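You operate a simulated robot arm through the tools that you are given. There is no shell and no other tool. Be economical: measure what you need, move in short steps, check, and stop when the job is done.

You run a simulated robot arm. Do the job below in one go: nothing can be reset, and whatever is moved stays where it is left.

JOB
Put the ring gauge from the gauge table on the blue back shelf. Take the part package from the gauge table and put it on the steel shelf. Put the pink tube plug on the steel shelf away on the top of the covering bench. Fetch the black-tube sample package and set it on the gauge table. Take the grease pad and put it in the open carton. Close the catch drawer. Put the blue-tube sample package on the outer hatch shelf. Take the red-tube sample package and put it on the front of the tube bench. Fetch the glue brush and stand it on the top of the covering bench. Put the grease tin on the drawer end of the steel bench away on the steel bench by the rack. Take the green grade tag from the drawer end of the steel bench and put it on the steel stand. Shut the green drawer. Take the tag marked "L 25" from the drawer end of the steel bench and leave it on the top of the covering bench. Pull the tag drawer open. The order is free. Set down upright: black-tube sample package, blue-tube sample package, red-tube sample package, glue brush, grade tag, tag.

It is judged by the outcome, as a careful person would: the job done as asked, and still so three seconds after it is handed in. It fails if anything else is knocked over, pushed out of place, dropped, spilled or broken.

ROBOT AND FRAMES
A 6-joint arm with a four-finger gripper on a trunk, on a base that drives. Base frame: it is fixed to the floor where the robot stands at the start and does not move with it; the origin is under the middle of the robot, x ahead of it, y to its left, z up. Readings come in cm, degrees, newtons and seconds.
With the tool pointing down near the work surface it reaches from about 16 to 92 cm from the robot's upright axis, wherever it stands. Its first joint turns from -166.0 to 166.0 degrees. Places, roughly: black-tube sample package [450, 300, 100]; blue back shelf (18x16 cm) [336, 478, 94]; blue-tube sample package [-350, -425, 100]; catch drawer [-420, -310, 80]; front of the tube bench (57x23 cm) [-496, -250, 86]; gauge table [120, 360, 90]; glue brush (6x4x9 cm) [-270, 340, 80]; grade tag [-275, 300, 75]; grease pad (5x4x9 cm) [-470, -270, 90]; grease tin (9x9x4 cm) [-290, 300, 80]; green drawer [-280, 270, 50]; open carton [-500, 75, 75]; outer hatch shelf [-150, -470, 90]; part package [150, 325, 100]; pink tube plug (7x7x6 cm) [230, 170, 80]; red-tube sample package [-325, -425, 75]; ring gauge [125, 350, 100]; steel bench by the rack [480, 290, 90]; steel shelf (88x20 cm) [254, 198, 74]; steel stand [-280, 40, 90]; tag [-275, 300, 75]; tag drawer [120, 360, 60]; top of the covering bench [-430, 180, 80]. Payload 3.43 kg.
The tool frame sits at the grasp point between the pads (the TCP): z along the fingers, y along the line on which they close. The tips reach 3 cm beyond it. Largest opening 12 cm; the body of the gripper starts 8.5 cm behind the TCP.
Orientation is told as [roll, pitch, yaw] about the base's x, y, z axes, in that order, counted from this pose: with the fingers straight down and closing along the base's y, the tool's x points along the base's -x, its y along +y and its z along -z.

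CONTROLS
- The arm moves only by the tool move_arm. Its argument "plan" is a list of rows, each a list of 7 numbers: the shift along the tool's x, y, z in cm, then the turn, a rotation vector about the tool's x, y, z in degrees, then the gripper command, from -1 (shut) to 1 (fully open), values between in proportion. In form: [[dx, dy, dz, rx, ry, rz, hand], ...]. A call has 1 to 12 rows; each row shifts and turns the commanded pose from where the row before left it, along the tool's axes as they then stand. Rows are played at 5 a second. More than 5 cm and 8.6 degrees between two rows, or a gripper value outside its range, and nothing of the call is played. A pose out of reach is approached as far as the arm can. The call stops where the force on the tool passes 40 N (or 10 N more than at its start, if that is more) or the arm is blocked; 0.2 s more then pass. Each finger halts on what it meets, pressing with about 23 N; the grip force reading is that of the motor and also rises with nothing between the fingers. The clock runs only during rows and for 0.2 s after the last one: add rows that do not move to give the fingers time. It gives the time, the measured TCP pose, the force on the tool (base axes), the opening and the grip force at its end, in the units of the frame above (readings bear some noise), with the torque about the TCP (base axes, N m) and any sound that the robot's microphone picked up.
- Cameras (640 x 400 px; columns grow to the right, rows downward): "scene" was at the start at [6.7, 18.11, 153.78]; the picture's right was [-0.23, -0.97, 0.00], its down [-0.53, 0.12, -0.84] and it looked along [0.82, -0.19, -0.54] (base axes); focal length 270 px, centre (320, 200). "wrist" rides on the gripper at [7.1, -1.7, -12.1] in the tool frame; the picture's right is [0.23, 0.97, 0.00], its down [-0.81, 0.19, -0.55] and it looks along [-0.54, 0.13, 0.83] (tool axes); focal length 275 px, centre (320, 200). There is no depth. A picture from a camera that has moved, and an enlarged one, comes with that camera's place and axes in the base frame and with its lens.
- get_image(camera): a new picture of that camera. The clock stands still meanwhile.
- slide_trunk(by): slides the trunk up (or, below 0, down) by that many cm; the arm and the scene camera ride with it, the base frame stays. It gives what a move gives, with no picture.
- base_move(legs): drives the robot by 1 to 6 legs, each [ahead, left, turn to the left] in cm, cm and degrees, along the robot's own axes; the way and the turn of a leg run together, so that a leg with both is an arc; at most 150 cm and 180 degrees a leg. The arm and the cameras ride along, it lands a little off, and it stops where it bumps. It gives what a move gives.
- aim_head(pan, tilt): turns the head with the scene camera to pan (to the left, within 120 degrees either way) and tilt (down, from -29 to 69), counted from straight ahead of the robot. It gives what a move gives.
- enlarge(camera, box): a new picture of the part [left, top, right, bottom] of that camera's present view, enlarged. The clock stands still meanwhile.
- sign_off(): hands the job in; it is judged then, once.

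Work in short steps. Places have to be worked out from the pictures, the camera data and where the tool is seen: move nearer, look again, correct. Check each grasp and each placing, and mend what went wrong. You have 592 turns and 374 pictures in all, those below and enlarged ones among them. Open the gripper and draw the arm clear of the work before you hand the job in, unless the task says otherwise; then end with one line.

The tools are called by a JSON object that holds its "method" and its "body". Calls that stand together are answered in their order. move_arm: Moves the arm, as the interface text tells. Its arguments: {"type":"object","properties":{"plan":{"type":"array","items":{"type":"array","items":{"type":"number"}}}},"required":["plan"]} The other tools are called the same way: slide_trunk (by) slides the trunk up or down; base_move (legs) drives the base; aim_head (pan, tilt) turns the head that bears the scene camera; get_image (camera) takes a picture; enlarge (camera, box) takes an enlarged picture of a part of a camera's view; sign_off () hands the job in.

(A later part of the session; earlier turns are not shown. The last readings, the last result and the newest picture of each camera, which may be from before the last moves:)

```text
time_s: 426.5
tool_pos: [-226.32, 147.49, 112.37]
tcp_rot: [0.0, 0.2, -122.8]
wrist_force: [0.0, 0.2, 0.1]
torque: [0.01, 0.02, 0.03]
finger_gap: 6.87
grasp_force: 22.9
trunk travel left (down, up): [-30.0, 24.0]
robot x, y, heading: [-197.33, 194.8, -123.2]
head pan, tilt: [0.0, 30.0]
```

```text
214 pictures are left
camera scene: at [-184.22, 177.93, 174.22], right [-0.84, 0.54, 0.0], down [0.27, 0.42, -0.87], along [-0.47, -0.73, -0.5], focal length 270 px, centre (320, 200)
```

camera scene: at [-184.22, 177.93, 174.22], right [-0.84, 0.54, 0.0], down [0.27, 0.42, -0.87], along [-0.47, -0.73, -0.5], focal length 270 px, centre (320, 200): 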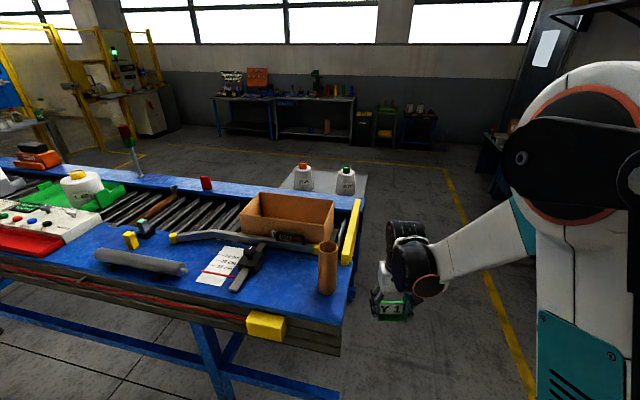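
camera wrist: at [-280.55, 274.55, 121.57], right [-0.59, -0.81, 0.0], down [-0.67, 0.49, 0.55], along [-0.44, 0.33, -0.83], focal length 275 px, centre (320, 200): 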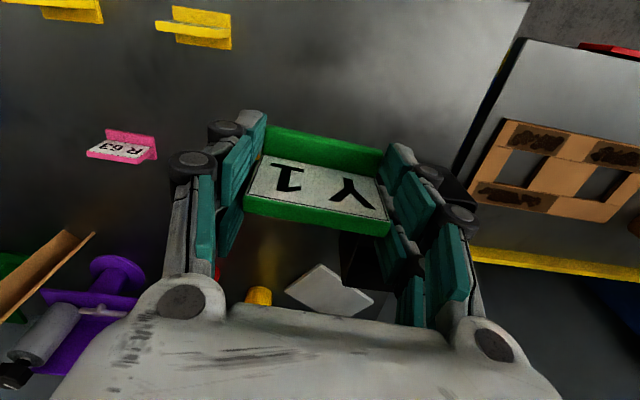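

The steel stand is the grey one with two packages behind the conveyor end, around (-280, 35). I drive round the conveyor end to its west side.

{"method": "base_move", "body": {"legs": [[19, -39, 0], [125, -39, 0], [0, 0, 70]]}}

{"method": "get_image", "body": {"camera": "scene"}}

```text
time_s: 438.3
tool_pos: [-308.51, 71.66, 112.34]
tcp_rot: [-0.1, 0.1, -54.6]
wrist_force: [0.0, -0.1, -0.1]
torque: [0.01, 0.0, -0.01]
finger_gap: 6.86
grasp_force: 23.1
trunk travel left (down, up): [-30.0, 24.0]
robot x, y, heading: [-341.44, 116.04, -54.7]
head pan, tilt: [0.0, 30.0]
```

```text
213 pictures are left
camera scene: at [-321.06, 122.09, 174.23], right [-0.81, -0.58, 0.0], down [-0.29, 0.41, -0.87], along [0.5, -0.71, -0.5], focal length 270 px, centre (320, 200)
```

scene: 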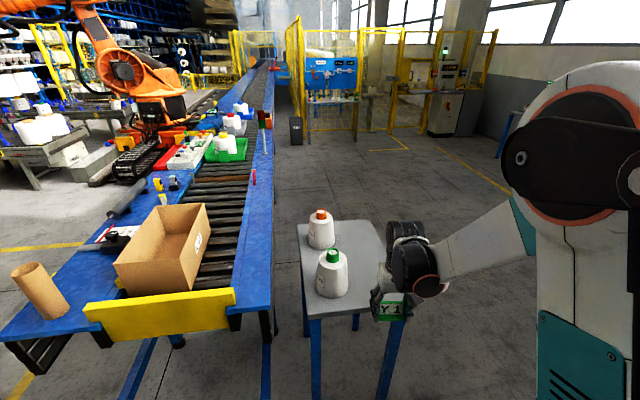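

Stand top corners ≈(-281,73), (-242,32), (-275,5), (-314,45). Free area centre ≈(-286, 33). I advance and position above it.

{"method": "base_move", "body": {"legs": [[28, 0, 0]]}}

{"method": "move_arm", "body": {"plan": [[-4, -0.9, 0, 0, 0, 0, -1], [-4, -0.9, 0, 0, 0, 0, -1], [-4, -0.9, 0, 0, 0, 0, -1], [-4, -1, 0, 0, 0, 0, -1], [0, 0, 4, 0, 0, 0, -1], [0, 0, 4, 0, 0, 0, -1]]}}

{"method": "aim_head", "body": {"pan": 0, "tilt": 45}}

{"method": "get_image", "body": {"camera": "scene"}}

{"method": "get_image", "body": {"camera": "wrist"}}

```text
time_s: 440.3
tool_pos: [-292.82, 49.13, 112.4]
tcp_rot: [0.0, 0.0, -54.9]
wrist_force: [0.7, 0.4, -0.7]
torque: [0.02, 0.06, -0.02]
finger_gap: 6.88
grasp_force: 22.9
trunk travel left (down, up): [-30.0, 24.0]
robot x, y, heading: [-325.56, 93.42, -54.8]
head pan, tilt: [0.0, 30.0]
```

```text
time_s: 441.7
tool_pos: [-286.23, 33.73, 104.18]
tcp_rot: [-0.2, 0.1, -54.9]
wrist_force: [-0.8, -0.2, -0.1]
torque: [0.0, -0.01, 0.02]
finger_gap: 6.88
grasp_force: 23.1
trunk travel left (down, up): [-30.0, 24.0]
robot x, y, heading: [-325.55, 93.96, -54.8]
head pan, tilt: [0.0, 30.0]
```

```text
time_s: 442.4
tool_pos: [-286.27, 33.66, 104.37]
tcp_rot: [-0.1, 0.1, -54.9]
wrist_force: [0.2, 0.2, -0.7]
torque: [-0.01, -0.03, -0.02]
finger_gap: 6.89
grasp_force: 23.2
trunk travel left (down, up): [-30.0, 24.0]
robot x, y, heading: [-325.66, 93.82, -54.5]
head pan, tilt: [0.0, 45.0]
```

```text
212 pictures are left
camera scene: at [-305.67, 100.35, 171.97], right [-0.82, -0.58, 0.0], down [-0.41, 0.58, -0.71], along [0.41, -0.58, -0.71], focal length 270 px, centre (320, 200)
```

scene: 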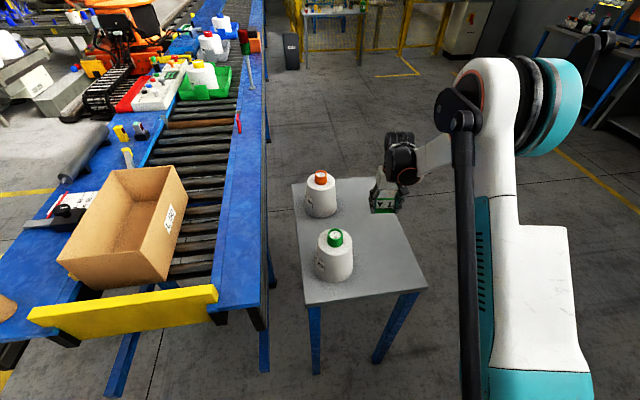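

```text
211 pictures are left
camera wrist: at [-291.63, 38.6, 116.35], right [0.66, 0.75, 0.0], down [0.62, -0.55, 0.55], along [0.41, -0.37, -0.83], focal length 275 px, centre (320, 200)
```

wrist: 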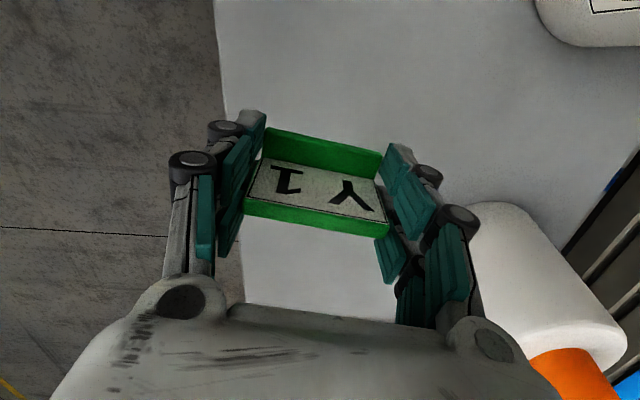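

Well inside the top. Lower.

{"method": "move_arm", "body": {"plan": [[0, 1, 4, 0, 0, 0, -1], [0, 0.5, 4, 0, 0, 0, -1], [0, 0, 1, 0, 0, 0, -1], [0, 0, 0.5, 0, 0, 0, -1], [0, 0, 0.4, 0, 0, 0, -1]]}}

{"method": "move_arm", "body": {"plan": [[0, 0, 0.3, 0, 0, 0, -1], [0, 0, 0.3, 0, 0, 0, -1], [0, 0, 0.3, 0, 0, 0, -1]]}}

```text
time_s: 443.6
tool_pos: [-285.27, 34.87, 94.59]
tcp_rot: [0.0, 0.1, -54.9]
wrist_force: [2.8, -1.9, 13.0]
torque: [-0.05, -0.03, 0.01]
finger_gap: 6.88
grasp_force: 22.9
trunk travel left (down, up): [-30.0, 24.0]
robot x, y, heading: [-325.66, 93.66, -54.9]
head pan, tilt: [0.0, 45.0]
```

```text
time_s: 444.1
tool_pos: [-285.33, 34.88, 94.48]
tcp_rot: [0.0, -0.1, -54.8]
wrist_force: [-1.3, 3.4, 22.8]
torque: [0.08, 0.03, 0.0]
finger_gap: 6.9
grasp_force: 22.5
trunk travel left (down, up): [-30.0, 24.0]
robot x, y, heading: [-325.31, 93.46, -54.4]
head pan, tilt: [0.0, 45.0]
stopped in row 2: the force on the tool passed its limit at 45 N (the readings are from after the stop); the commanded pose is now the measured one
```

Contact at 94.5. Release and rise.

{"method": "move_arm", "body": {"plan": [[0, 0, -0.2, 0, 0, 0, -1], [0, 0, 0, 0, 0, 0, 0.4], [0, 0, 0, 0, 0, 0, 0.6], [0, 0, 0, 0, 0, 0, 0.6], [0, 0, -3, 0, 0, 0, 0.6], [0, 0, -4, 0, 0, 0, 0.6], [0, 0, -5, 0, 0, 0, 0.6], [0, 0, -5, 0, 0, 0, 0.6], [4, 0, -2, 0, 0, 0, 1], [4, 0, -2, 0, 0, 0, 1], [4, 0, -1, 0, 0, 0, 1], [4, 0, 0, 0, 0, 0, 1]]}}

{"method": "enlarge", "body": {"camera": "scene", "box": [280, 150, 460, 320]}}

```text
time_s: 446.7
tool_pos: [-294.59, 48.1, 116.81]
tcp_rot: [0.1, 0.0, -54.9]
wrist_force: [-0.2, -0.1, 0.0]
torque: [-0.06, -0.04, 0.03]
finger_gap: 12.0
grasp_force: 0.1
trunk travel left (down, up): [-30.0, 24.0]
robot x, y, heading: [-325.75, 93.79, -54.5]
head pan, tilt: [0.0, 45.0]
```

```text
2.35 times, centred on (370, 235) of scene
camera zoom: at [-305.75, 100.47, 171.97], right [-0.82, -0.58, 0.0], down [-0.41, 0.58, -0.71], along [0.41, -0.58, -0.71], focal length 636 px, centre (202, 118)
```

zoom: 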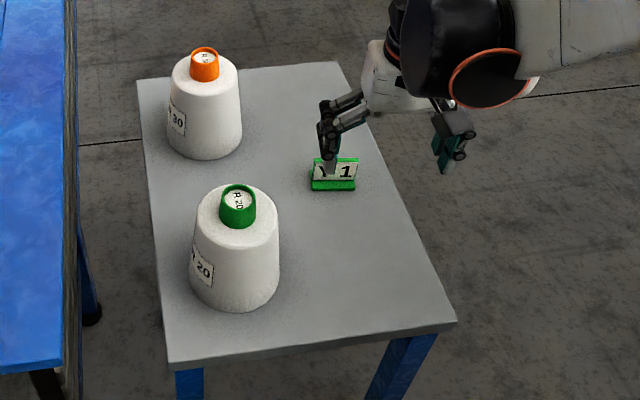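

Green tag stands on the steel stand. Next I go to the south side (tube bench, grease pad, catch drawer, sample packages).

{"method": "base_move", "body": {"legs": [[-25, 0, 0], [0, 0, -72], [51, -11, 0], [93, 51, 0], [80, 45, 0]]}}

{"method": "aim_head", "body": {"pan": 5, "tilt": 25}}

{"method": "get_image", "body": {"camera": "scene"}}

{"method": "aim_head", "body": {"pan": 60, "tilt": 20}}

{"method": "get_image", "body": {"camera": "scene"}}

```text
time_s: 463.7
tool_pos: [-435.92, -161.46, 116.76]
tcp_rot: [0.0, 0.0, -125.4]
wrist_force: [-0.2, 0.4, -0.7]
torque: [0.0, -0.02, 0.03]
finger_gap: 12.02
grasp_force: 0.1
trunk travel left (down, up): [-30.0, 24.0]
robot x, y, heading: [-403.39, -116.76, -125.1]
head pan, tilt: [0.0, 45.0]
```

```text
time_s: 464.6
tool_pos: [-435.96, -161.45, 116.68]
tcp_rot: [0.0, -0.1, -125.4]
wrist_force: [0.8, 0.5, -0.3]
torque: [-0.01, -0.04, 0.0]
finger_gap: 11.97
grasp_force: 0.1
trunk travel left (down, up): [-30.0, 24.0]
robot x, y, heading: [-403.02, -116.59, -125.1]
head pan, tilt: [5.0, 25.0]
```

```text
209 pictures are left
camera scene: at [-390.35, -134.72, 175.02], right [-0.86, 0.5, 0.0], down [0.21, 0.37, -0.91], along [-0.46, -0.78, -0.42], focal length 270 px, centre (320, 200)
```

scene: 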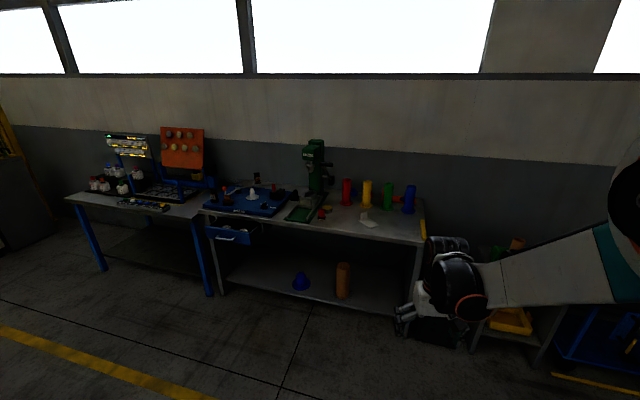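

```text
time_s: 465.8
tool_pos: [-435.95, -161.39, 116.65]
tcp_rot: [0.0, 0.1, -125.4]
wrist_force: [0.6, -0.5, 0.5]
torque: [0.0, -0.02, -0.02]
finger_gap: 12.01
grasp_force: 0.0
trunk travel left (down, up): [-30.0, 24.0]
robot x, y, heading: [-402.89, -116.94, -124.9]
head pan, tilt: [60.0, 20.0]
```

```text
208 pictures are left
camera scene: at [-381.81, -135.22, 175.83], right [-0.91, -0.42, 0.0], down [-0.14, 0.31, -0.94], along [0.39, -0.85, -0.34], focal length 270 px, centre (320, 200)
```

scene: 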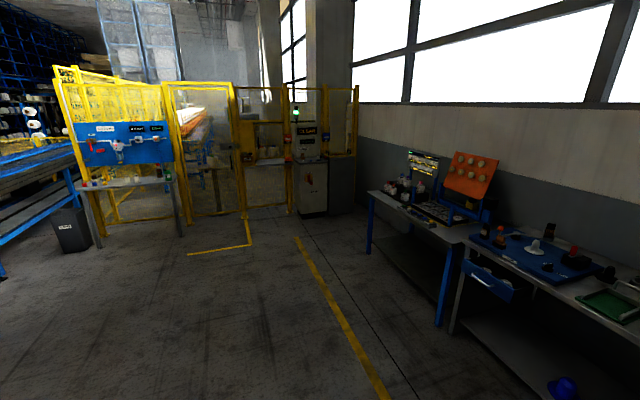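

Zoom on the tube bench with the head back to centre.

{"method": "aim_head", "body": {"pan": 5, "tilt": 25}}

{"method": "enlarge", "body": {"camera": "scene", "box": [190, 130, 440, 290]}}

{"method": "enlarge", "body": {"camera": "scene", "box": [60, 120, 220, 240]}}

```text
time_s: 467.0
tool_pos: [-435.98, -161.54, 116.8]
tcp_rot: [0.1, 0.1, -125.3]
wrist_force: [-0.8, -0.6, 0.3]
torque: [0.02, 0.02, 0.05]
finger_gap: 12.01
grasp_force: 0.2
trunk travel left (down, up): [-30.0, 24.0]
robot x, y, heading: [-403.1, -117.27, -125.1]
head pan, tilt: [5.0, 25.0]
```

```text
2.50 times, centred on (315, 210) of scene
camera zoom: at [-390.34, -134.72, 175.02], right [-0.86, 0.5, 0.0], down [0.21, 0.37, -0.91], along [-0.46, -0.78, -0.42], focal length 676 px, centre (332, 175)
```

zoom: 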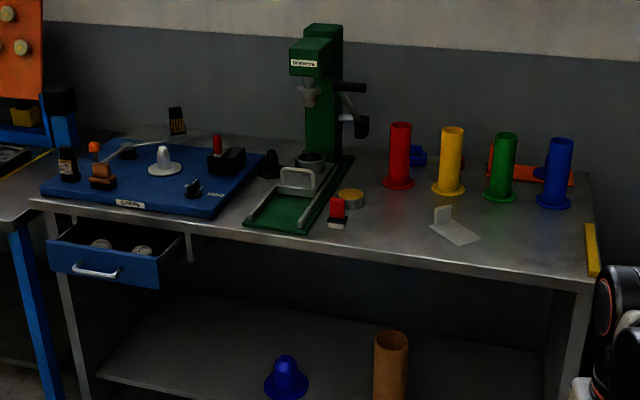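

```text
3.33 times, centred on (140, 180) of scene
camera zoom: at [-390.34, -134.72, 175.02], right [-0.86, 0.5, 0.0], down [0.21, 0.37, -0.91], along [-0.46, -0.78, -0.42], focal length 901 px, centre (920, 267)
```

zoom: 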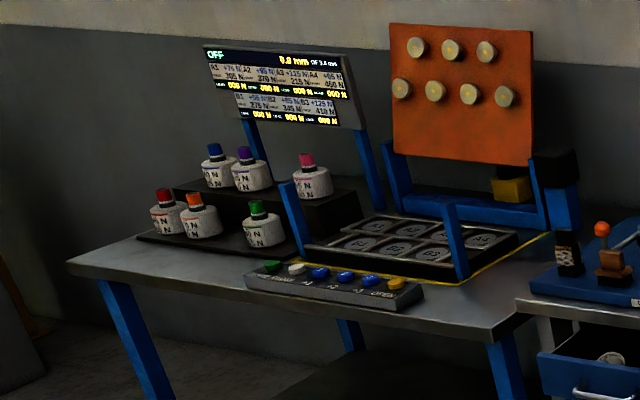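

Plan: first shut the catch drawer. I drive in front of it (facing −135°).

{"method": "base_move", "body": {"legs": [[0, 60, 0], [65, 50, 0], [0, 0, -10]]}}

{"method": "aim_head", "body": {"pan": 0, "tilt": 38}}

{"method": "get_image", "body": {"camera": "scene"}}

```text
time_s: 475.1
tool_pos: [-391.75, -272.99, 116.77]
tcp_rot: [-0.1, -0.1, -135.1]
wrist_force: [-0.3, 0.7, 0.1]
torque: [0.0, -0.02, 0.04]
finger_gap: 12.01
grasp_force: 0.0
trunk travel left (down, up): [-30.0, 24.0]
robot x, y, heading: [-352.03, -234.87, -135.0]
head pan, tilt: [5.0, 25.0]
```

```text
time_s: 475.9
tool_pos: [-391.73, -273.07, 116.74]
tcp_rot: [0.0, 0.0, -135.1]
wrist_force: [0.3, -0.3, -0.3]
torque: [-0.01, 0.01, -0.02]
finger_gap: 12.01
grasp_force: 0.0
trunk travel left (down, up): [-30.0, 24.0]
robot x, y, heading: [-352.14, -234.62, -135.0]
head pan, tilt: [0.0, 38.0]
```

```text
205 pictures are left
camera scene: at [-342.4, -253.45, 173.0], right [-0.71, 0.71, 0.0], down [0.43, 0.44, -0.79], along [-0.56, -0.56, -0.62], focal length 270 px, centre (320, 200)
```

scene: 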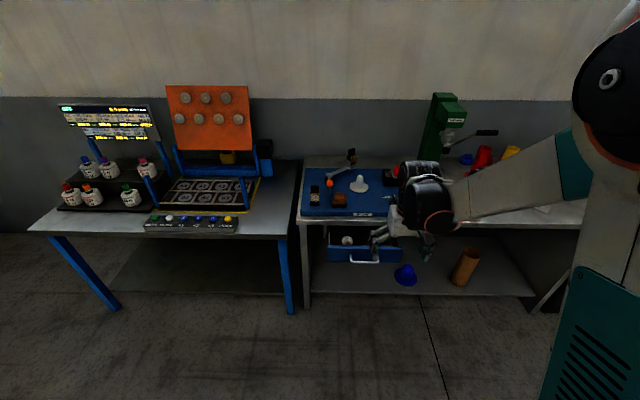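

Aligned with the drawer. Tilt the closed fingers 40° forward and extend; then lower.

{"method": "move_arm", "body": {"plan": [[-4.8, 0, 0, 0, 0, 0, -1], [-4.8, 0, 0, 0, 0, 0, -1], [-4.8, 0, 0, 0, 0, 0, -1], [-4.8, 0, 0, 0, 0, 0, -1], [-3, 0, 0, 0, 0, 0, -1], [0, 0, 0, 0, -8, 0, -1], [0, 0, 0, 0, -8, 0, -1], [0, 0, 0, 0, -8, 0, -1], [0, 0, 0, 0, -8, 0, -1], [0, 0, 0, 0, -8, 0, -1]]}}

{"method": "slide_trunk", "body": {"by": -10}}

{"method": "move_arm", "body": {"plan": [[2.6, 0, 3.1, 0, 0, 0, -1], [2.6, 0, 3.1, 0, 0, 0, -1], [2.6, 0, 3.1, 0, 0, 0, -1], [2.6, 0, 3.1, 0, 0, 0, -1], [2.6, 0, 3.1, 0, 0, 0, -1], [2.2, 0, 2.6, 0, 0, 0, -1]]}}

{"method": "get_image", "body": {"camera": "wrist"}}

{"method": "get_image", "body": {"camera": "scene"}}

```text
time_s: 478.1
tool_pos: [-407.42, -288.89, 116.88]
tcp_rot: [0.1, -40.1, -135.0]
wrist_force: [0.7, 0.3, 0.0]
torque: [0.05, 0.02, 0.0]
finger_gap: 0.0
grasp_force: 22.8
trunk travel left (down, up): [-30.0, 24.0]
robot x, y, heading: [-351.7, -234.83, -134.8]
head pan, tilt: [0.0, 38.0]
```

```text
time_s: 479.4
tool_pos: [-407.46, -288.83, 106.79]
tcp_rot: [0.1, -39.9, -135.0]
wrist_force: [0.4, 0.6, -0.7]
torque: [-0.03, 0.06, 0.01]
finger_gap: 0.0
grasp_force: 23.6
trunk travel left (down, up): [-20.0, 34.0]
robot x, y, heading: [-352.13, -234.69, -135.0]
head pan, tilt: [0.0, 38.0]
```

```text
time_s: 480.8
tool_pos: [-407.53, -289.18, 82.92]
tcp_rot: [0.0, -40.0, -135.1]
wrist_force: [0.2, 0.2, 0.1]
torque: [0.0, 0.0, -0.01]
finger_gap: 0.0
grasp_force: 22.8
trunk travel left (down, up): [-20.0, 34.0]
robot x, y, heading: [-351.81, -234.72, -135.0]
head pan, tilt: [0.0, 38.0]
```

```text
204 pictures are left
camera wrist: at [-399.39, -278.6, 87.5], right [0.81, -0.56, -0.15], down [-0.05, -0.32, 0.94], along [-0.58, -0.76, -0.29], focal length 275 px, centre (320, 200)
```

wrist: 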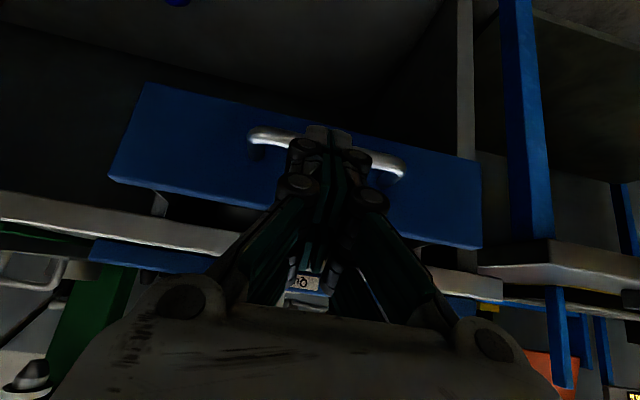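

```text
203 pictures are left
camera scene: at [-342.42, -253.47, 162.99], right [-0.71, 0.71, 0.0], down [0.43, 0.44, -0.79], along [-0.56, -0.56, -0.62], focal length 270 px, centre (320, 200)
```

scene: 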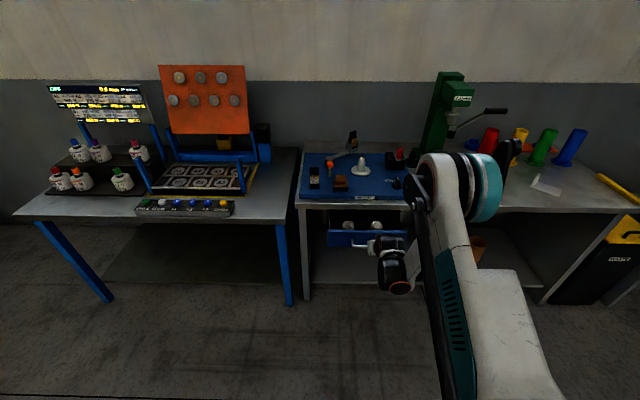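

Drawer face spans z 72–81, handle at ~75. I lower 1.6 cm so the tip presses above the handle, and push.

{"method": "move_arm", "body": {"plan": [[1, 0, 1.2, 0, 0, 0, -1], [-1.9, 0, 1.6, 0, 0, 0, -1], [-1.9, 0, 1.6, 0, 0, 0, -1], [-1.9, 0, 1.6, 0, 0, 0, -1], [-1.9, 0, 1.6, 0, 0, 0, -1]]}}

{"method": "get_image", "body": {"camera": "wrist"}}

```text
time_s: 482.0
tool_pos: [-414.48, -295.94, 81.45]
tcp_rot: [0.1, -40.0, -134.9]
wrist_force: [0.2, -0.1, 0.5]
torque: [0.0, -0.01, 0.02]
finger_gap: 0.02
grasp_force: 33.8
trunk travel left (down, up): [-20.0, 34.0]
robot x, y, heading: [-351.77, -234.77, -135.0]
head pan, tilt: [0.0, 38.0]
```

```text
202 pictures are left
camera wrist: at [-406.28, -285.39, 86.03], right [0.81, -0.56, -0.15], down [-0.05, -0.32, 0.94], along [-0.58, -0.76, -0.29], focal length 275 px, centre (320, 200)
```

wrist: 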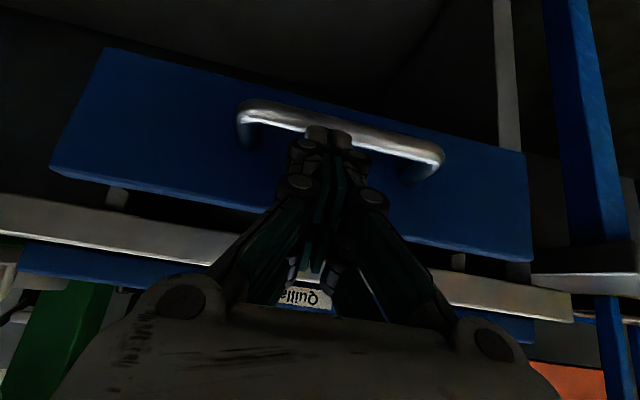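

{"method": "move_arm", "body": {"plan": [[-1.5, 0, 1.3, 0, 0, 0, -1], [-1.5, 0, 1.3, 0, 0, 0, -1], [-1.5, 0, 1.3, 0, 0, 0, -1], [-1.5, 0, 1.3, 0, 0, 0, -1]]}}

{"method": "get_image", "body": {"camera": "wrist"}}

{"method": "enlarge", "body": {"camera": "scene", "box": [280, 140, 440, 270]}}

```text
time_s: 483.0
tool_pos: [-420.17, -301.65, 81.47]
tcp_rot: [0.0, -40.0, -135.0]
wrist_force: [-0.2, -0.3, -0.9]
torque: [0.03, 0.0, 0.01]
finger_gap: 0.0
grasp_force: 33.2
trunk travel left (down, up): [-20.0, 34.0]
robot x, y, heading: [-351.74, -234.92, -134.9]
head pan, tilt: [0.0, 38.0]
```

```text
201 pictures are left
camera wrist: at [-411.97, -291.08, 86.0], right [0.81, -0.56, -0.15], down [-0.05, -0.32, 0.94], along [-0.58, -0.76, -0.29], focal length 275 px, centre (320, 200)
```

wrist: 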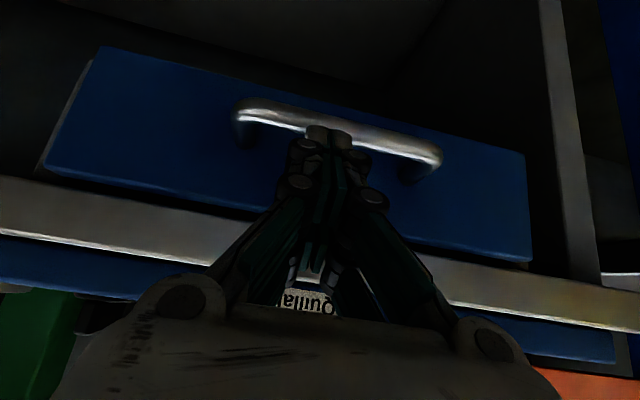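

```text
3.08 times, centred on (360, 205) of scene
camera zoom: at [-342.43, -253.51, 162.97], right [-0.71, 0.71, 0.0], down [0.43, 0.44, -0.79], along [-0.56, -0.56, -0.62], focal length 832 px, centre (197, 185)
```

zoom: 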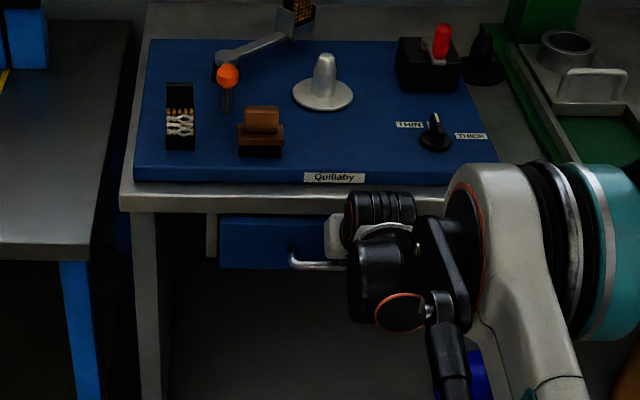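

Drawer moves with the tip. Keep pushing until it stops.

{"method": "move_arm", "body": {"plan": [[-0.8, 0, 0.65, 0, 0, 0, -1], [-0.8, 0, 0.65, 0, 0, 0, -1], [-0.8, 0, 0.65, 0, 0, 0, -1], [-0.8, 0, 0.65, 0, 0, 0, -1], [-0.8, 0, 0.65, 0, 0, 0, -1], [-0.8, 0, 0.65, 0, 0, 0, -1]]}}

{"method": "get_image", "body": {"camera": "wrist"}}

{"method": "enlarge", "body": {"camera": "scene", "box": [280, 140, 440, 270]}}

```text
time_s: 483.9
tool_pos: [-421.87, -303.11, 81.64]
tcp_rot: [-0.1, -39.7, -135.0]
wrist_force: [14.9, 15.9, 18.3]
torque: [-0.1, 0.17, -0.09]
finger_gap: 0.61
grasp_force: 33.4
out of reach, approached as far as the arm can: row 4
trunk travel left (down, up): [-20.0, 34.0]
robot x, y, heading: [-351.73, -234.65, -135.0]
head pan, tilt: [0.0, 38.0]
stopped in row 4: the force on the tool passed its limit at 51 N (the readings are from after the stop); the commanded pose is now the measured one
```

```text
199 pictures are left
camera wrist: at [-413.69, -292.61, 86.31], right [0.81, -0.56, -0.15], down [-0.06, -0.33, 0.94], along [-0.58, -0.76, -0.3], focal length 275 px, centre (320, 200)
```

wrist: 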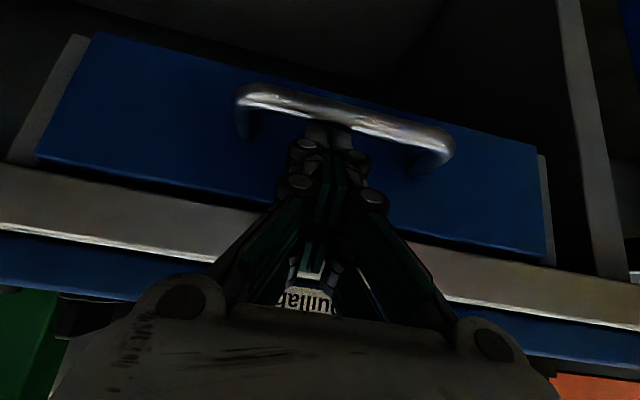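

```text
3.08 times, centred on (360, 205) of scene
camera zoom: at [-342.05, -253.11, 163.03], right [-0.71, 0.71, 0.0], down [0.43, 0.43, -0.79], along [-0.56, -0.56, -0.61], focal length 832 px, centre (197, 185)
```

zoom: 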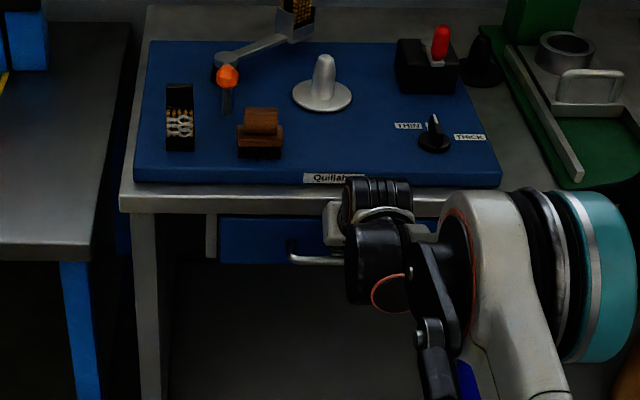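

51 N and the housing is right behind the face: looks shut. Back off and verify.

{"method": "base_move", "body": {"legs": [[-25, 0, 0]]}}

{"method": "enlarge", "body": {"camera": "scene", "box": [280, 120, 440, 250]}}

{"method": "get_image", "body": {"camera": "wrist"}}

```text
time_s: 485.7
tool_pos: [-404.63, -286.44, 81.79]
tcp_rot: [0.1, -40.4, -134.7]
wrist_force: [-0.5, 0.1, 3.8]
torque: [-0.12, 0.09, -0.04]
finger_gap: 0.6
grasp_force: 33.5
trunk travel left (down, up): [-20.0, 34.0]
robot x, y, heading: [-334.64, -217.43, -134.6]
head pan, tilt: [0.0, 38.0]
stopped in leg 1: the force on the tool passed its limit at 66 N (the readings are from after the stop); the commanded pose is now the measured one
```

```text
3.08 times, centred on (360, 185) of scene
camera zoom: at [-324.97, -235.96, 162.98], right [-0.71, 0.7, 0.0], down [0.43, 0.44, -0.79], along [-0.55, -0.56, -0.62], focal length 832 px, centre (197, 246)
```

zoom: 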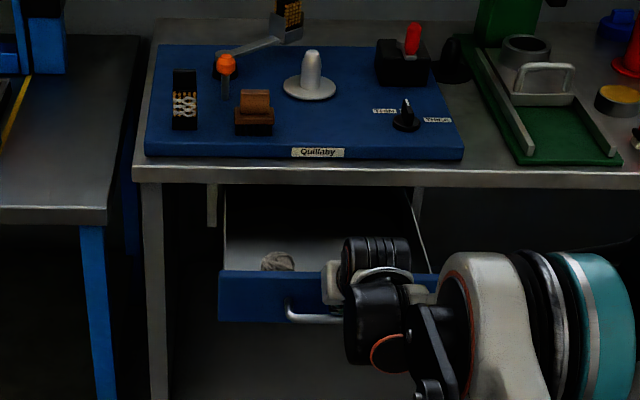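

```text
196 pictures are left
camera wrist: at [-396.45, -275.88, 86.17], right [0.81, -0.56, -0.15], down [-0.05, -0.32, 0.95], along [-0.58, -0.76, -0.29], focal length 275 px, centre (320, 200)
```

wrist: 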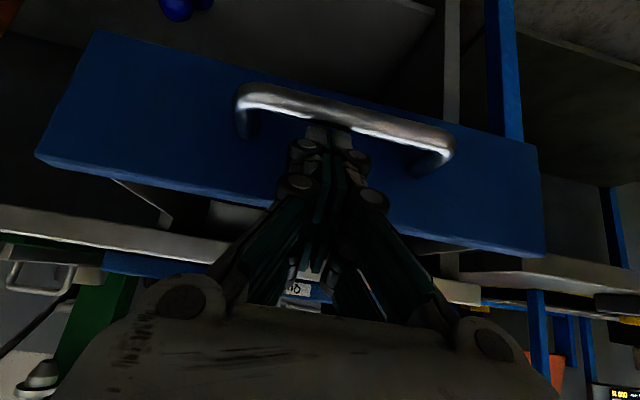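

The fingertip had hooked behind the handle and re-opened the drawer. I push it shut again, then lift the finger out before retreating.

{"method": "base_move", "body": {"legs": [[22, 0, 0]]}}

{"method": "get_image", "body": {"camera": "wrist"}}

```text
time_s: 487.4
tool_pos: [-420.0, -301.5, 81.71]
tcp_rot: [0.1, -40.1, -134.9]
wrist_force: [-8.0, 9.5, 8.2]
torque: [0.0, 0.38, -0.26]
finger_gap: 0.58
grasp_force: 33.1
trunk travel left (down, up): [-20.0, 34.0]
robot x, y, heading: [-349.78, -232.89, -134.8]
head pan, tilt: [0.0, 38.0]
```

```text
195 pictures are left
camera wrist: at [-411.92, -290.98, 86.17], right [0.81, -0.56, -0.15], down [-0.05, -0.32, 0.95], along [-0.58, -0.76, -0.29], focal length 275 px, centre (320, 200)
```

wrist: 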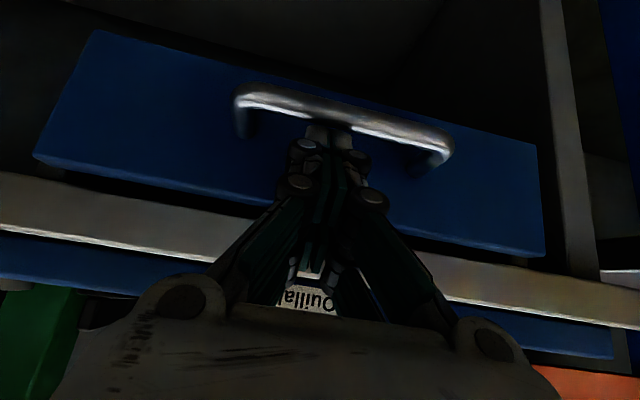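

Push the last 3 cm, then lift straight up 3 cm out of the handle.

{"method": "base_move", "body": {"legs": [[4, 0, 0]]}}

{"method": "move_arm", "body": {"plan": [[-0.64, 0, -0.77, 0, 0, 0, -1], [-0.64, 0, -0.77, 0, 0, 0, -1], [-0.64, 0, -0.77, 0, 0, 0, -1]]}}

{"method": "get_image", "body": {"camera": "wrist"}}

```text
time_s: 488.3
tool_pos: [-421.67, -303.25, 81.7]
tcp_rot: [0.2, -39.8, -135.1]
wrist_force: [7.8, 7.6, 10.9]
torque: [-0.16, 0.28, -0.04]
finger_gap: 0.59
grasp_force: 33.2
trunk travel left (down, up): [-20.0, 34.0]
robot x, y, heading: [-352.04, -234.28, -134.5]
head pan, tilt: [0.0, 38.0]
stopped in leg 1: the force on the tool passed its limit at 115 N (the readings are from after the stop); the commanded pose is now the measured one
```

```text
time_s: 489.1
tool_pos: [-421.88, -303.18, 84.55]
tcp_rot: [0.0, -39.6, -135.0]
wrist_force: [0.3, 0.4, 1.0]
torque: [-0.02, 0.0, -0.01]
finger_gap: 0.0
grasp_force: 33.2
trunk travel left (down, up): [-20.0, 34.0]
robot x, y, heading: [-351.6, -234.74, -135.0]
head pan, tilt: [0.0, 38.0]
```

```text
194 pictures are left
camera wrist: at [-413.6, -292.76, 89.17], right [0.81, -0.56, -0.15], down [-0.06, -0.33, 0.94], along [-0.58, -0.76, -0.3], focal length 275 px, centre (320, 200)
```

wrist: 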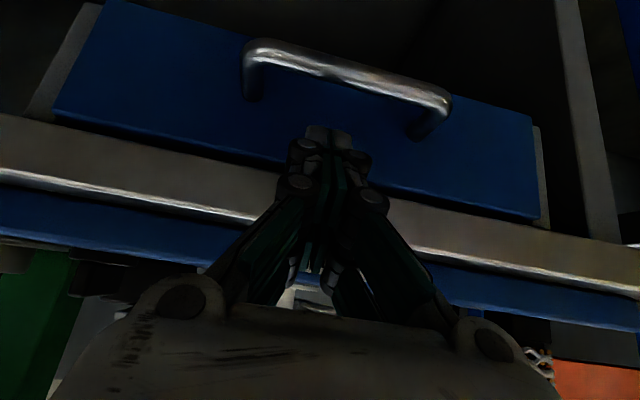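

Finger is clear above the handle. Back off a little and verify the drawer stays shut.

{"method": "base_move", "body": {"legs": [[-14, 0, 0]]}}

{"method": "get_image", "body": {"camera": "wrist"}}

{"method": "enlarge", "body": {"camera": "scene", "box": [280, 120, 440, 250]}}

```text
time_s: 490.4
tool_pos: [-411.88, -293.36, 84.52]
tcp_rot: [0.1, -39.6, -135.1]
wrist_force: [0.0, 0.0, -0.2]
torque: [0.03, 0.03, -0.03]
finger_gap: 0.0
grasp_force: 33.2
trunk travel left (down, up): [-20.0, 34.0]
robot x, y, heading: [-342.3, -224.65, -134.9]
head pan, tilt: [0.0, 38.0]
```

```text
193 pictures are left
camera wrist: at [-403.82, -282.81, 89.19], right [0.81, -0.56, -0.15], down [-0.06, -0.33, 0.94], along [-0.58, -0.76, -0.3], focal length 275 px, centre (320, 200)
```

wrist: 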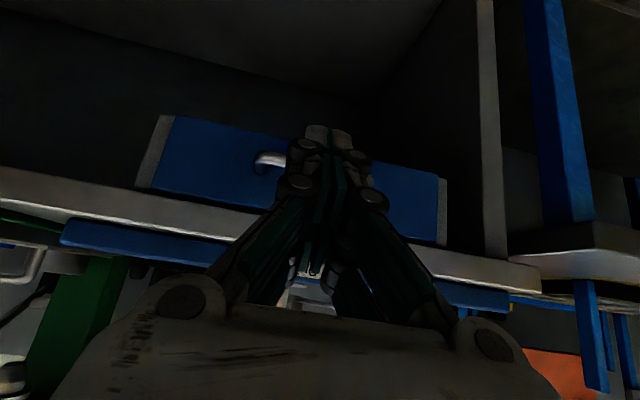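

```text
3.08 times, centred on (360, 185) of scene
camera zoom: at [-332.43, -243.48, 163.0], right [-0.71, 0.71, 0.0], down [0.43, 0.44, -0.79], along [-0.56, -0.56, -0.62], focal length 832 px, centre (197, 246)
```

zoom: 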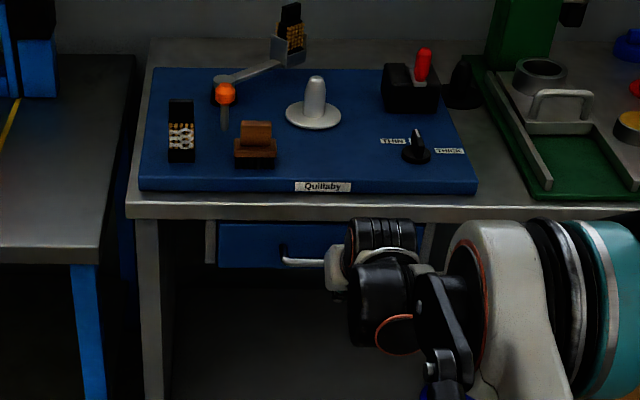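

Catch drawer is shut. Straighten the tool and drive left to the sample packages.

{"method": "slide_trunk", "body": {"by": 10}}

{"method": "move_arm", "body": {"plan": [[0, 0, -4, 0, 8, 0, 0], [0, 0, -4, 0, 8, 0, 0], [0, 0, -4, 0, 8, 0, 0], [0, 0, -4, 0, 8, 0, 0], [0, 0, -4, 0, 7.7, 0, 1], [4, 0, -2, 0, 0, 0, 1], [4, 0, 0, 0, 0, 0, 1]]}}

{"method": "base_move", "body": {"legs": [[0, 75, 0], [30, 68, 0]]}}

{"method": "aim_head", "body": {"pan": 0, "tilt": 38}}

{"method": "get_image", "body": {"camera": "scene"}}

{"method": "get_image", "body": {"camera": "wrist"}}

```text
time_s: 491.7
tool_pos: [-411.95, -293.26, 94.52]
tcp_rot: [0.1, -39.6, -135.1]
wrist_force: [0.1, 0.3, 0.4]
torque: [0.01, -0.03, 0.0]
finger_gap: 0.0
grasp_force: 33.8
trunk travel left (down, up): [-30.0, 24.0]
robot x, y, heading: [-341.78, -224.64, -134.9]
head pan, tilt: [0.0, 38.0]
```

```text
time_s: 493.3
tool_pos: [-400.6, -282.26, 114.62]
tcp_rot: [0.1, 0.1, -135.1]
wrist_force: [0.0, 0.3, 0.0]
torque: [-0.01, 0.03, 0.01]
finger_gap: 11.97
grasp_force: 0.2
trunk travel left (down, up): [-30.0, 24.0]
robot x, y, heading: [-341.99, -224.94, -134.9]
head pan, tilt: [0.0, 38.0]
```

```text
time_s: 501.0
tool_pos: [-318.54, -404.61, 114.59]
tcp_rot: [0.0, 0.1, -133.2]
wrist_force: [0.3, 0.5, 0.3]
torque: [-0.01, 0.01, 0.03]
finger_gap: 12.0
grasp_force: 0.1
trunk travel left (down, up): [-30.0, 24.0]
robot x, y, heading: [-261.17, -345.41, -133.1]
head pan, tilt: [0.0, 38.0]
```

```text
time_s: 501.6
tool_pos: [-318.41, -404.52, 114.55]
tcp_rot: [0.0, 0.1, -133.2]
wrist_force: [-0.2, 0.8, 0.6]
torque: [-0.03, -0.01, 0.02]
finger_gap: 12.02
grasp_force: 0.0
trunk travel left (down, up): [-30.0, 24.0]
robot x, y, heading: [-261.27, -345.3, -133.2]
head pan, tilt: [0.0, 38.0]
```

```text
191 pictures are left
camera scene: at [-251.37, -363.63, 172.99], right [-0.73, 0.68, 0.0], down [0.42, 0.45, -0.79], along [-0.54, -0.58, -0.62], focal length 270 px, centre (320, 200)
```

scene: 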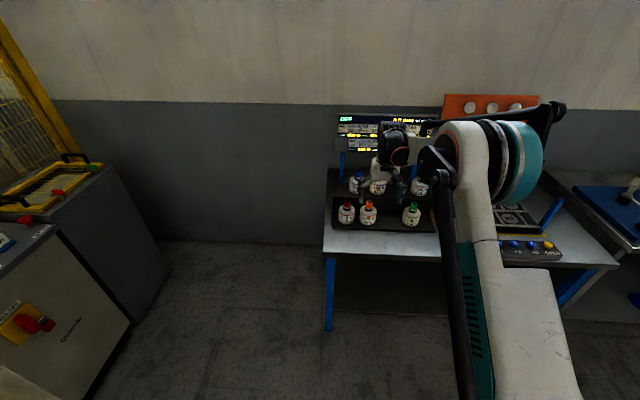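

```text
190 pictures are left
camera wrist: at [-314.75, -398.18, 126.52], right [0.87, -0.5, 0.0], down [-0.42, -0.72, 0.55], along [-0.27, -0.48, -0.83], focal length 275 px, centre (320, 200)
```

wrist: 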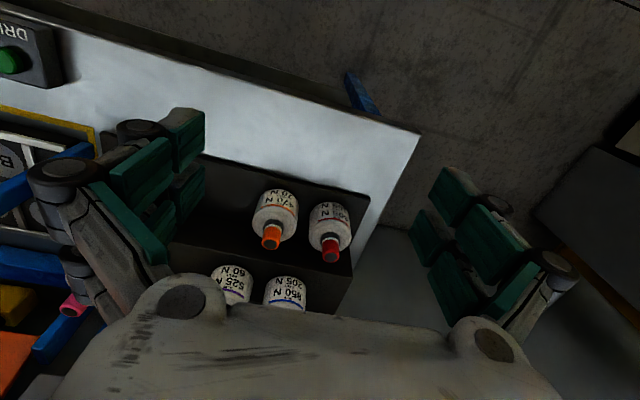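

Zoom in on the packages.

{"method": "enlarge", "body": {"camera": "scene", "box": [320, 130, 450, 250]}}

{"method": "enlarge", "body": {"camera": "wrist", "box": [180, 120, 440, 320]}}

```text
3.33 times, centred on (385, 190) of scene
camera zoom: at [-251.37, -363.63, 172.99], right [-0.73, 0.68, 0.0], down [0.42, 0.45, -0.79], along [-0.54, -0.58, -0.62], focal length 901 px, centre (103, 233)
```

zoom: 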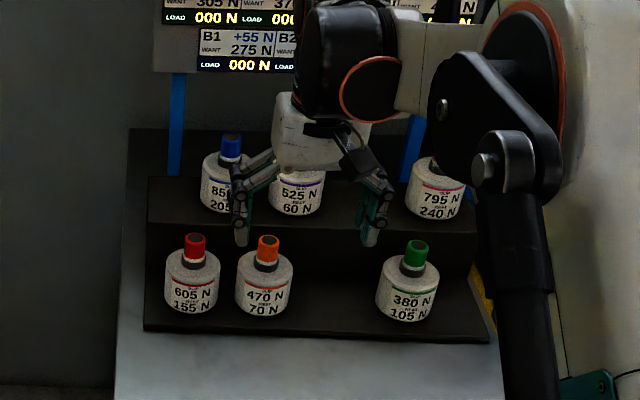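

```text
2.00 times, centred on (310, 220) of wrist
camera zoom: at [-314.75, -398.18, 126.52], right [0.87, -0.5, 0.0], down [-0.42, -0.72, 0.55], along [-0.27, -0.48, -0.83], focal length 551 px, centre (340, 160)
```

zoom: 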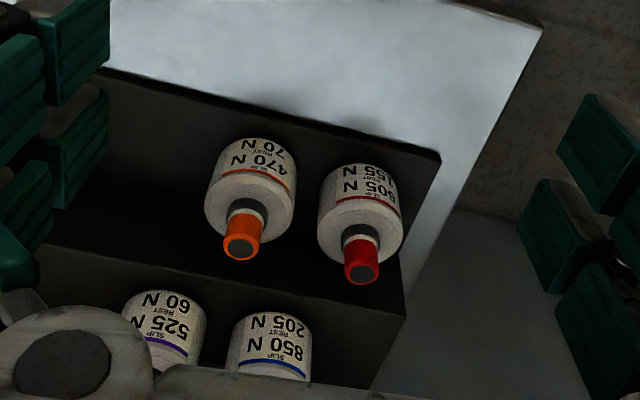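

Red tube top is at (-330.2, -429.2, 92.3); body ≈8 cm, neighbours ~10 cm apart. I retract the tool and drive 30 cm closer.

{"method": "move_arm", "body": {"plan": [[5, 0, 0, 0, 0, 0, 0.5], [5, 0, 0, 0, 0, 0, 0.5], [5, 0, 0, 0, 0, 0, 0.5], [5, 0, 0, 0, 0, 0, 0.5], [4, 0, 0, 0, 0, 0, 0.5]]}}

{"method": "base_move", "body": {"legs": [[30, 0, -2]]}}

{"method": "get_image", "body": {"camera": "scene"}}

{"method": "get_image", "body": {"camera": "wrist"}}

```text
time_s: 502.8
tool_pos: [-301.8, -387.53, 114.4]
tcp_rot: [0.1, 0.1, -133.1]
wrist_force: [0.5, 0.2, -0.9]
torque: [-0.03, 0.02, 0.04]
finger_gap: 8.99
grasp_force: 0.1
trunk travel left (down, up): [-30.0, 24.0]
robot x, y, heading: [-261.13, -345.48, -133.0]
head pan, tilt: [0.0, 38.0]
```

```text
time_s: 504.8
tool_pos: [-324.25, -406.91, 114.42]
tcp_rot: [0.2, 0.2, -135.6]
wrist_force: [-0.9, 0.1, -0.3]
torque: [-0.01, -0.02, 0.0]
finger_gap: 8.99
grasp_force: 0.0
trunk travel left (down, up): [-30.0, 24.0]
robot x, y, heading: [-282.41, -366.43, -135.6]
head pan, tilt: [0.0, 38.0]
```

```text
187 pictures are left
camera scene: at [-272.72, -385.12, 172.98], right [-0.7, 0.71, 0.0], down [0.44, 0.43, -0.79], along [-0.56, -0.55, -0.62], focal length 270 px, centre (320, 200)
```

scene: 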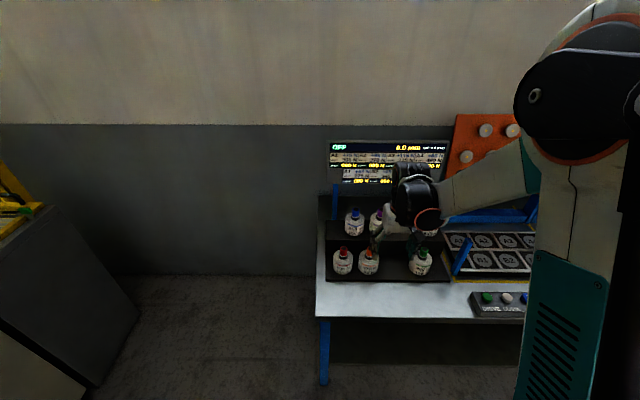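

```text
186 pictures are left
camera wrist: at [-320.29, -400.71, 126.32], right [0.85, -0.53, 0.0], down [-0.45, -0.7, 0.55], along [-0.29, -0.47, -0.83], focal length 275 px, centre (320, 200)
```

wrist: 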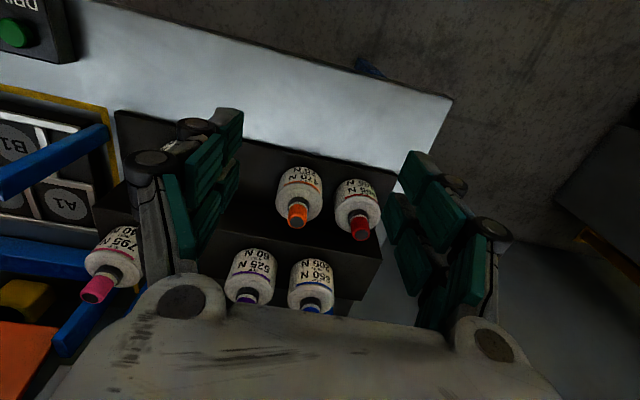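

Move over the red-tube package and check.

{"method": "move_arm", "body": {"plan": [[-3.9, 2.3, 0, 0, 0, 0, 0.5], [-3.9, 2.3, 0, 0, 0, 0, 0.5], [-3.9, 2.3, 0, 0, 0, 0, 0.5], [-3.9, 2.3, 0, 0, 0, 0, 0.5], [-3.8, 2.4, 0, 0, 0, 0, 0.5], [0, 0, 4, 0, 0, 0, 0.5], [0, 0, 3, 0, 0, 0, 0.5]]}}

{"method": "get_image", "body": {"camera": "wrist"}}

```text
time_s: 506.4
tool_pos: [-329.65, -428.64, 107.35]
tcp_rot: [0.1, 0.1, -135.6]
wrist_force: [0.0, 0.3, -0.1]
torque: [0.0, 0.0, 0.03]
finger_gap: 8.96
grasp_force: 0.1
trunk travel left (down, up): [-30.0, 24.0]
robot x, y, heading: [-281.84, -366.57, -135.4]
head pan, tilt: [0.0, 38.0]
```

```text
185 pictures are left
camera wrist: at [-325.69, -422.38, 119.39], right [0.85, -0.53, 0.0], down [-0.45, -0.7, 0.55], along [-0.29, -0.47, -0.83], focal length 275 px, centre (320, 200)
```

wrist: 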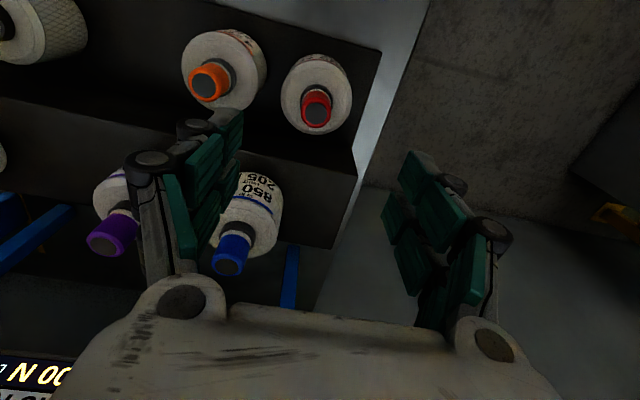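

Aligned. Descend with 9 cm opening, checking midway.

{"method": "move_arm", "body": {"plan": [[0, 0, 4, 0, 0, 0, 0.5], [0, 0, 4, 0, 0, 0, 0.5], [0, 0, 4, 0, 0, 0, 0.5], [0, 0, 2, 0, 0, 0, 0.5]]}}

{"method": "get_image", "body": {"camera": "wrist"}}

{"method": "enlarge", "body": {"camera": "scene", "box": [310, 180, 470, 300]}}

```text
time_s: 507.4
tool_pos: [-329.98, -428.75, 93.31]
tcp_rot: [0.0, 0.1, -135.6]
wrist_force: [-0.3, -0.3, -0.3]
torque: [0.01, -0.02, 0.0]
finger_gap: 8.98
grasp_force: 0.0
trunk travel left (down, up): [-30.0, 24.0]
robot x, y, heading: [-281.94, -366.33, -135.6]
head pan, tilt: [0.0, 38.0]
```

```text
184 pictures are left
camera wrist: at [-326.04, -422.56, 105.24], right [0.85, -0.53, 0.0], down [-0.45, -0.7, 0.55], along [-0.29, -0.47, -0.83], focal length 275 px, centre (320, 200)
```

wrist: 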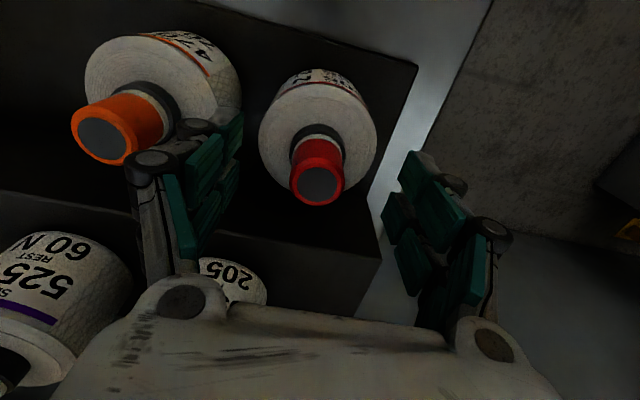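

```text
3.33 times, centred on (390, 240) of scene
camera zoom: at [-272.67, -385.1, 172.99], right [-0.7, 0.71, 0.0], down [0.44, 0.43, -0.79], along [-0.56, -0.55, -0.62], focal length 901 px, centre (87, 67)
```

zoom: 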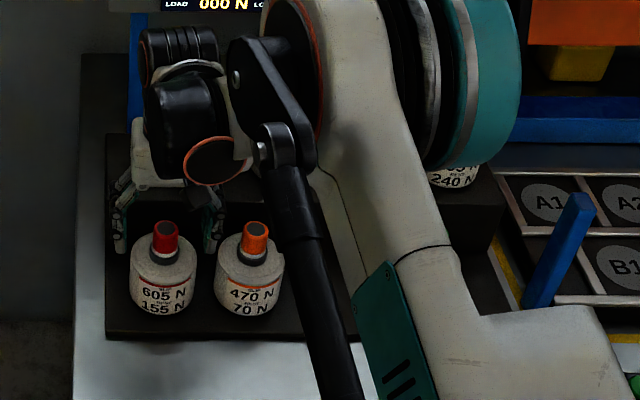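

Clear. Descend to TCP 85.4 and grip.

{"method": "move_arm", "body": {"plan": [[0, 0, 3, 0, 0, 0, 0.5], [0, 0, 3, 0, 0, 0, 0.5], [0, 0, 1.9, 0, 0, 0, 0.5], [0, 0, 0, 0, 0, 0, 0.5]]}}

{"method": "get_image", "body": {"camera": "wrist"}}

```text
time_s: 508.4
tool_pos: [-329.77, -428.51, 85.41]
tcp_rot: [0.0, 0.1, -135.6]
wrist_force: [0.5, 0.2, -0.2]
torque: [0.0, 0.03, -0.01]
finger_gap: 9.01
grasp_force: 0.0
trunk travel left (down, up): [-30.0, 24.0]
robot x, y, heading: [-282.2, -366.21, -135.6]
head pan, tilt: [0.0, 38.0]
```

```text
182 pictures are left
camera wrist: at [-325.82, -422.32, 97.32], right [0.85, -0.53, 0.0], down [-0.45, -0.7, 0.55], along [-0.29, -0.47, -0.83], focal length 275 px, centre (320, 200)
```

wrist: 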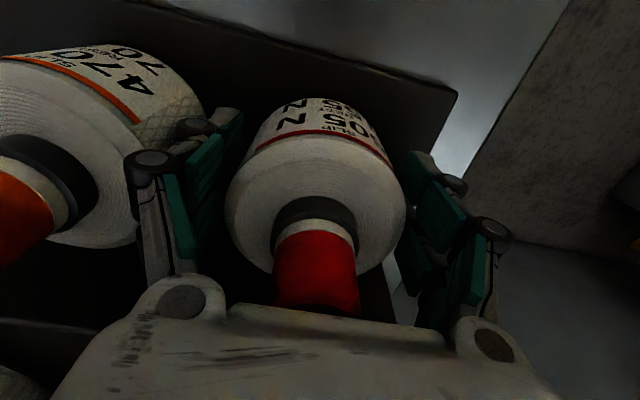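

Same view as the earlier good grasp. Close and lift.

{"method": "move_arm", "body": {"plan": [[0, 0, 0, 0, 0, 0, 0.2], [0, 0, 0, 0, 0, 0, -1], [0, 0, 0, 0, 0, 0, -1], [0, 0, 0, 0, 0, 0, -1], [0, 0, -2, 0, 0, 0, -1], [0, 0, -4, 0, 0, 0, -1], [0, 0, -5, 0, 0, 0, -1], [0, 0, -5, 0, 0, 0, -1], [0, 0, -5, 0, 0, 0, -1], [0, 0, -5, 0, 0, 0, -1]]}}

{"method": "enlarge", "body": {"camera": "scene", "box": [310, 140, 470, 300]}}

```text
time_s: 510.6
tool_pos: [-329.85, -428.71, 111.29]
tcp_rot: [0.1, 0.1, -135.6]
wrist_force: [0.5, 0.4, -2.5]
torque: [-0.02, -0.01, -0.01]
finger_gap: 7.94
grasp_force: 23.3
trunk travel left (down, up): [-30.0, 24.0]
robot x, y, heading: [-281.81, -366.24, -135.3]
head pan, tilt: [0.0, 38.0]
```

```text
2.50 times, centred on (390, 220) of scene
camera zoom: at [-272.58, -384.98, 173.0], right [-0.7, 0.71, 0.0], down [0.44, 0.43, -0.79], along [-0.56, -0.55, -0.62], focal length 676 px, centre (145, 150)
```

zoom: 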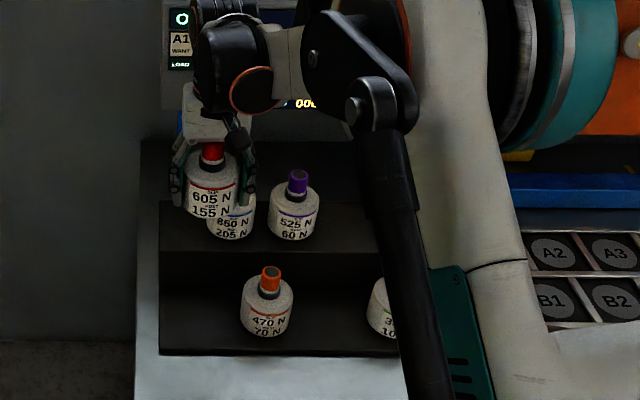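

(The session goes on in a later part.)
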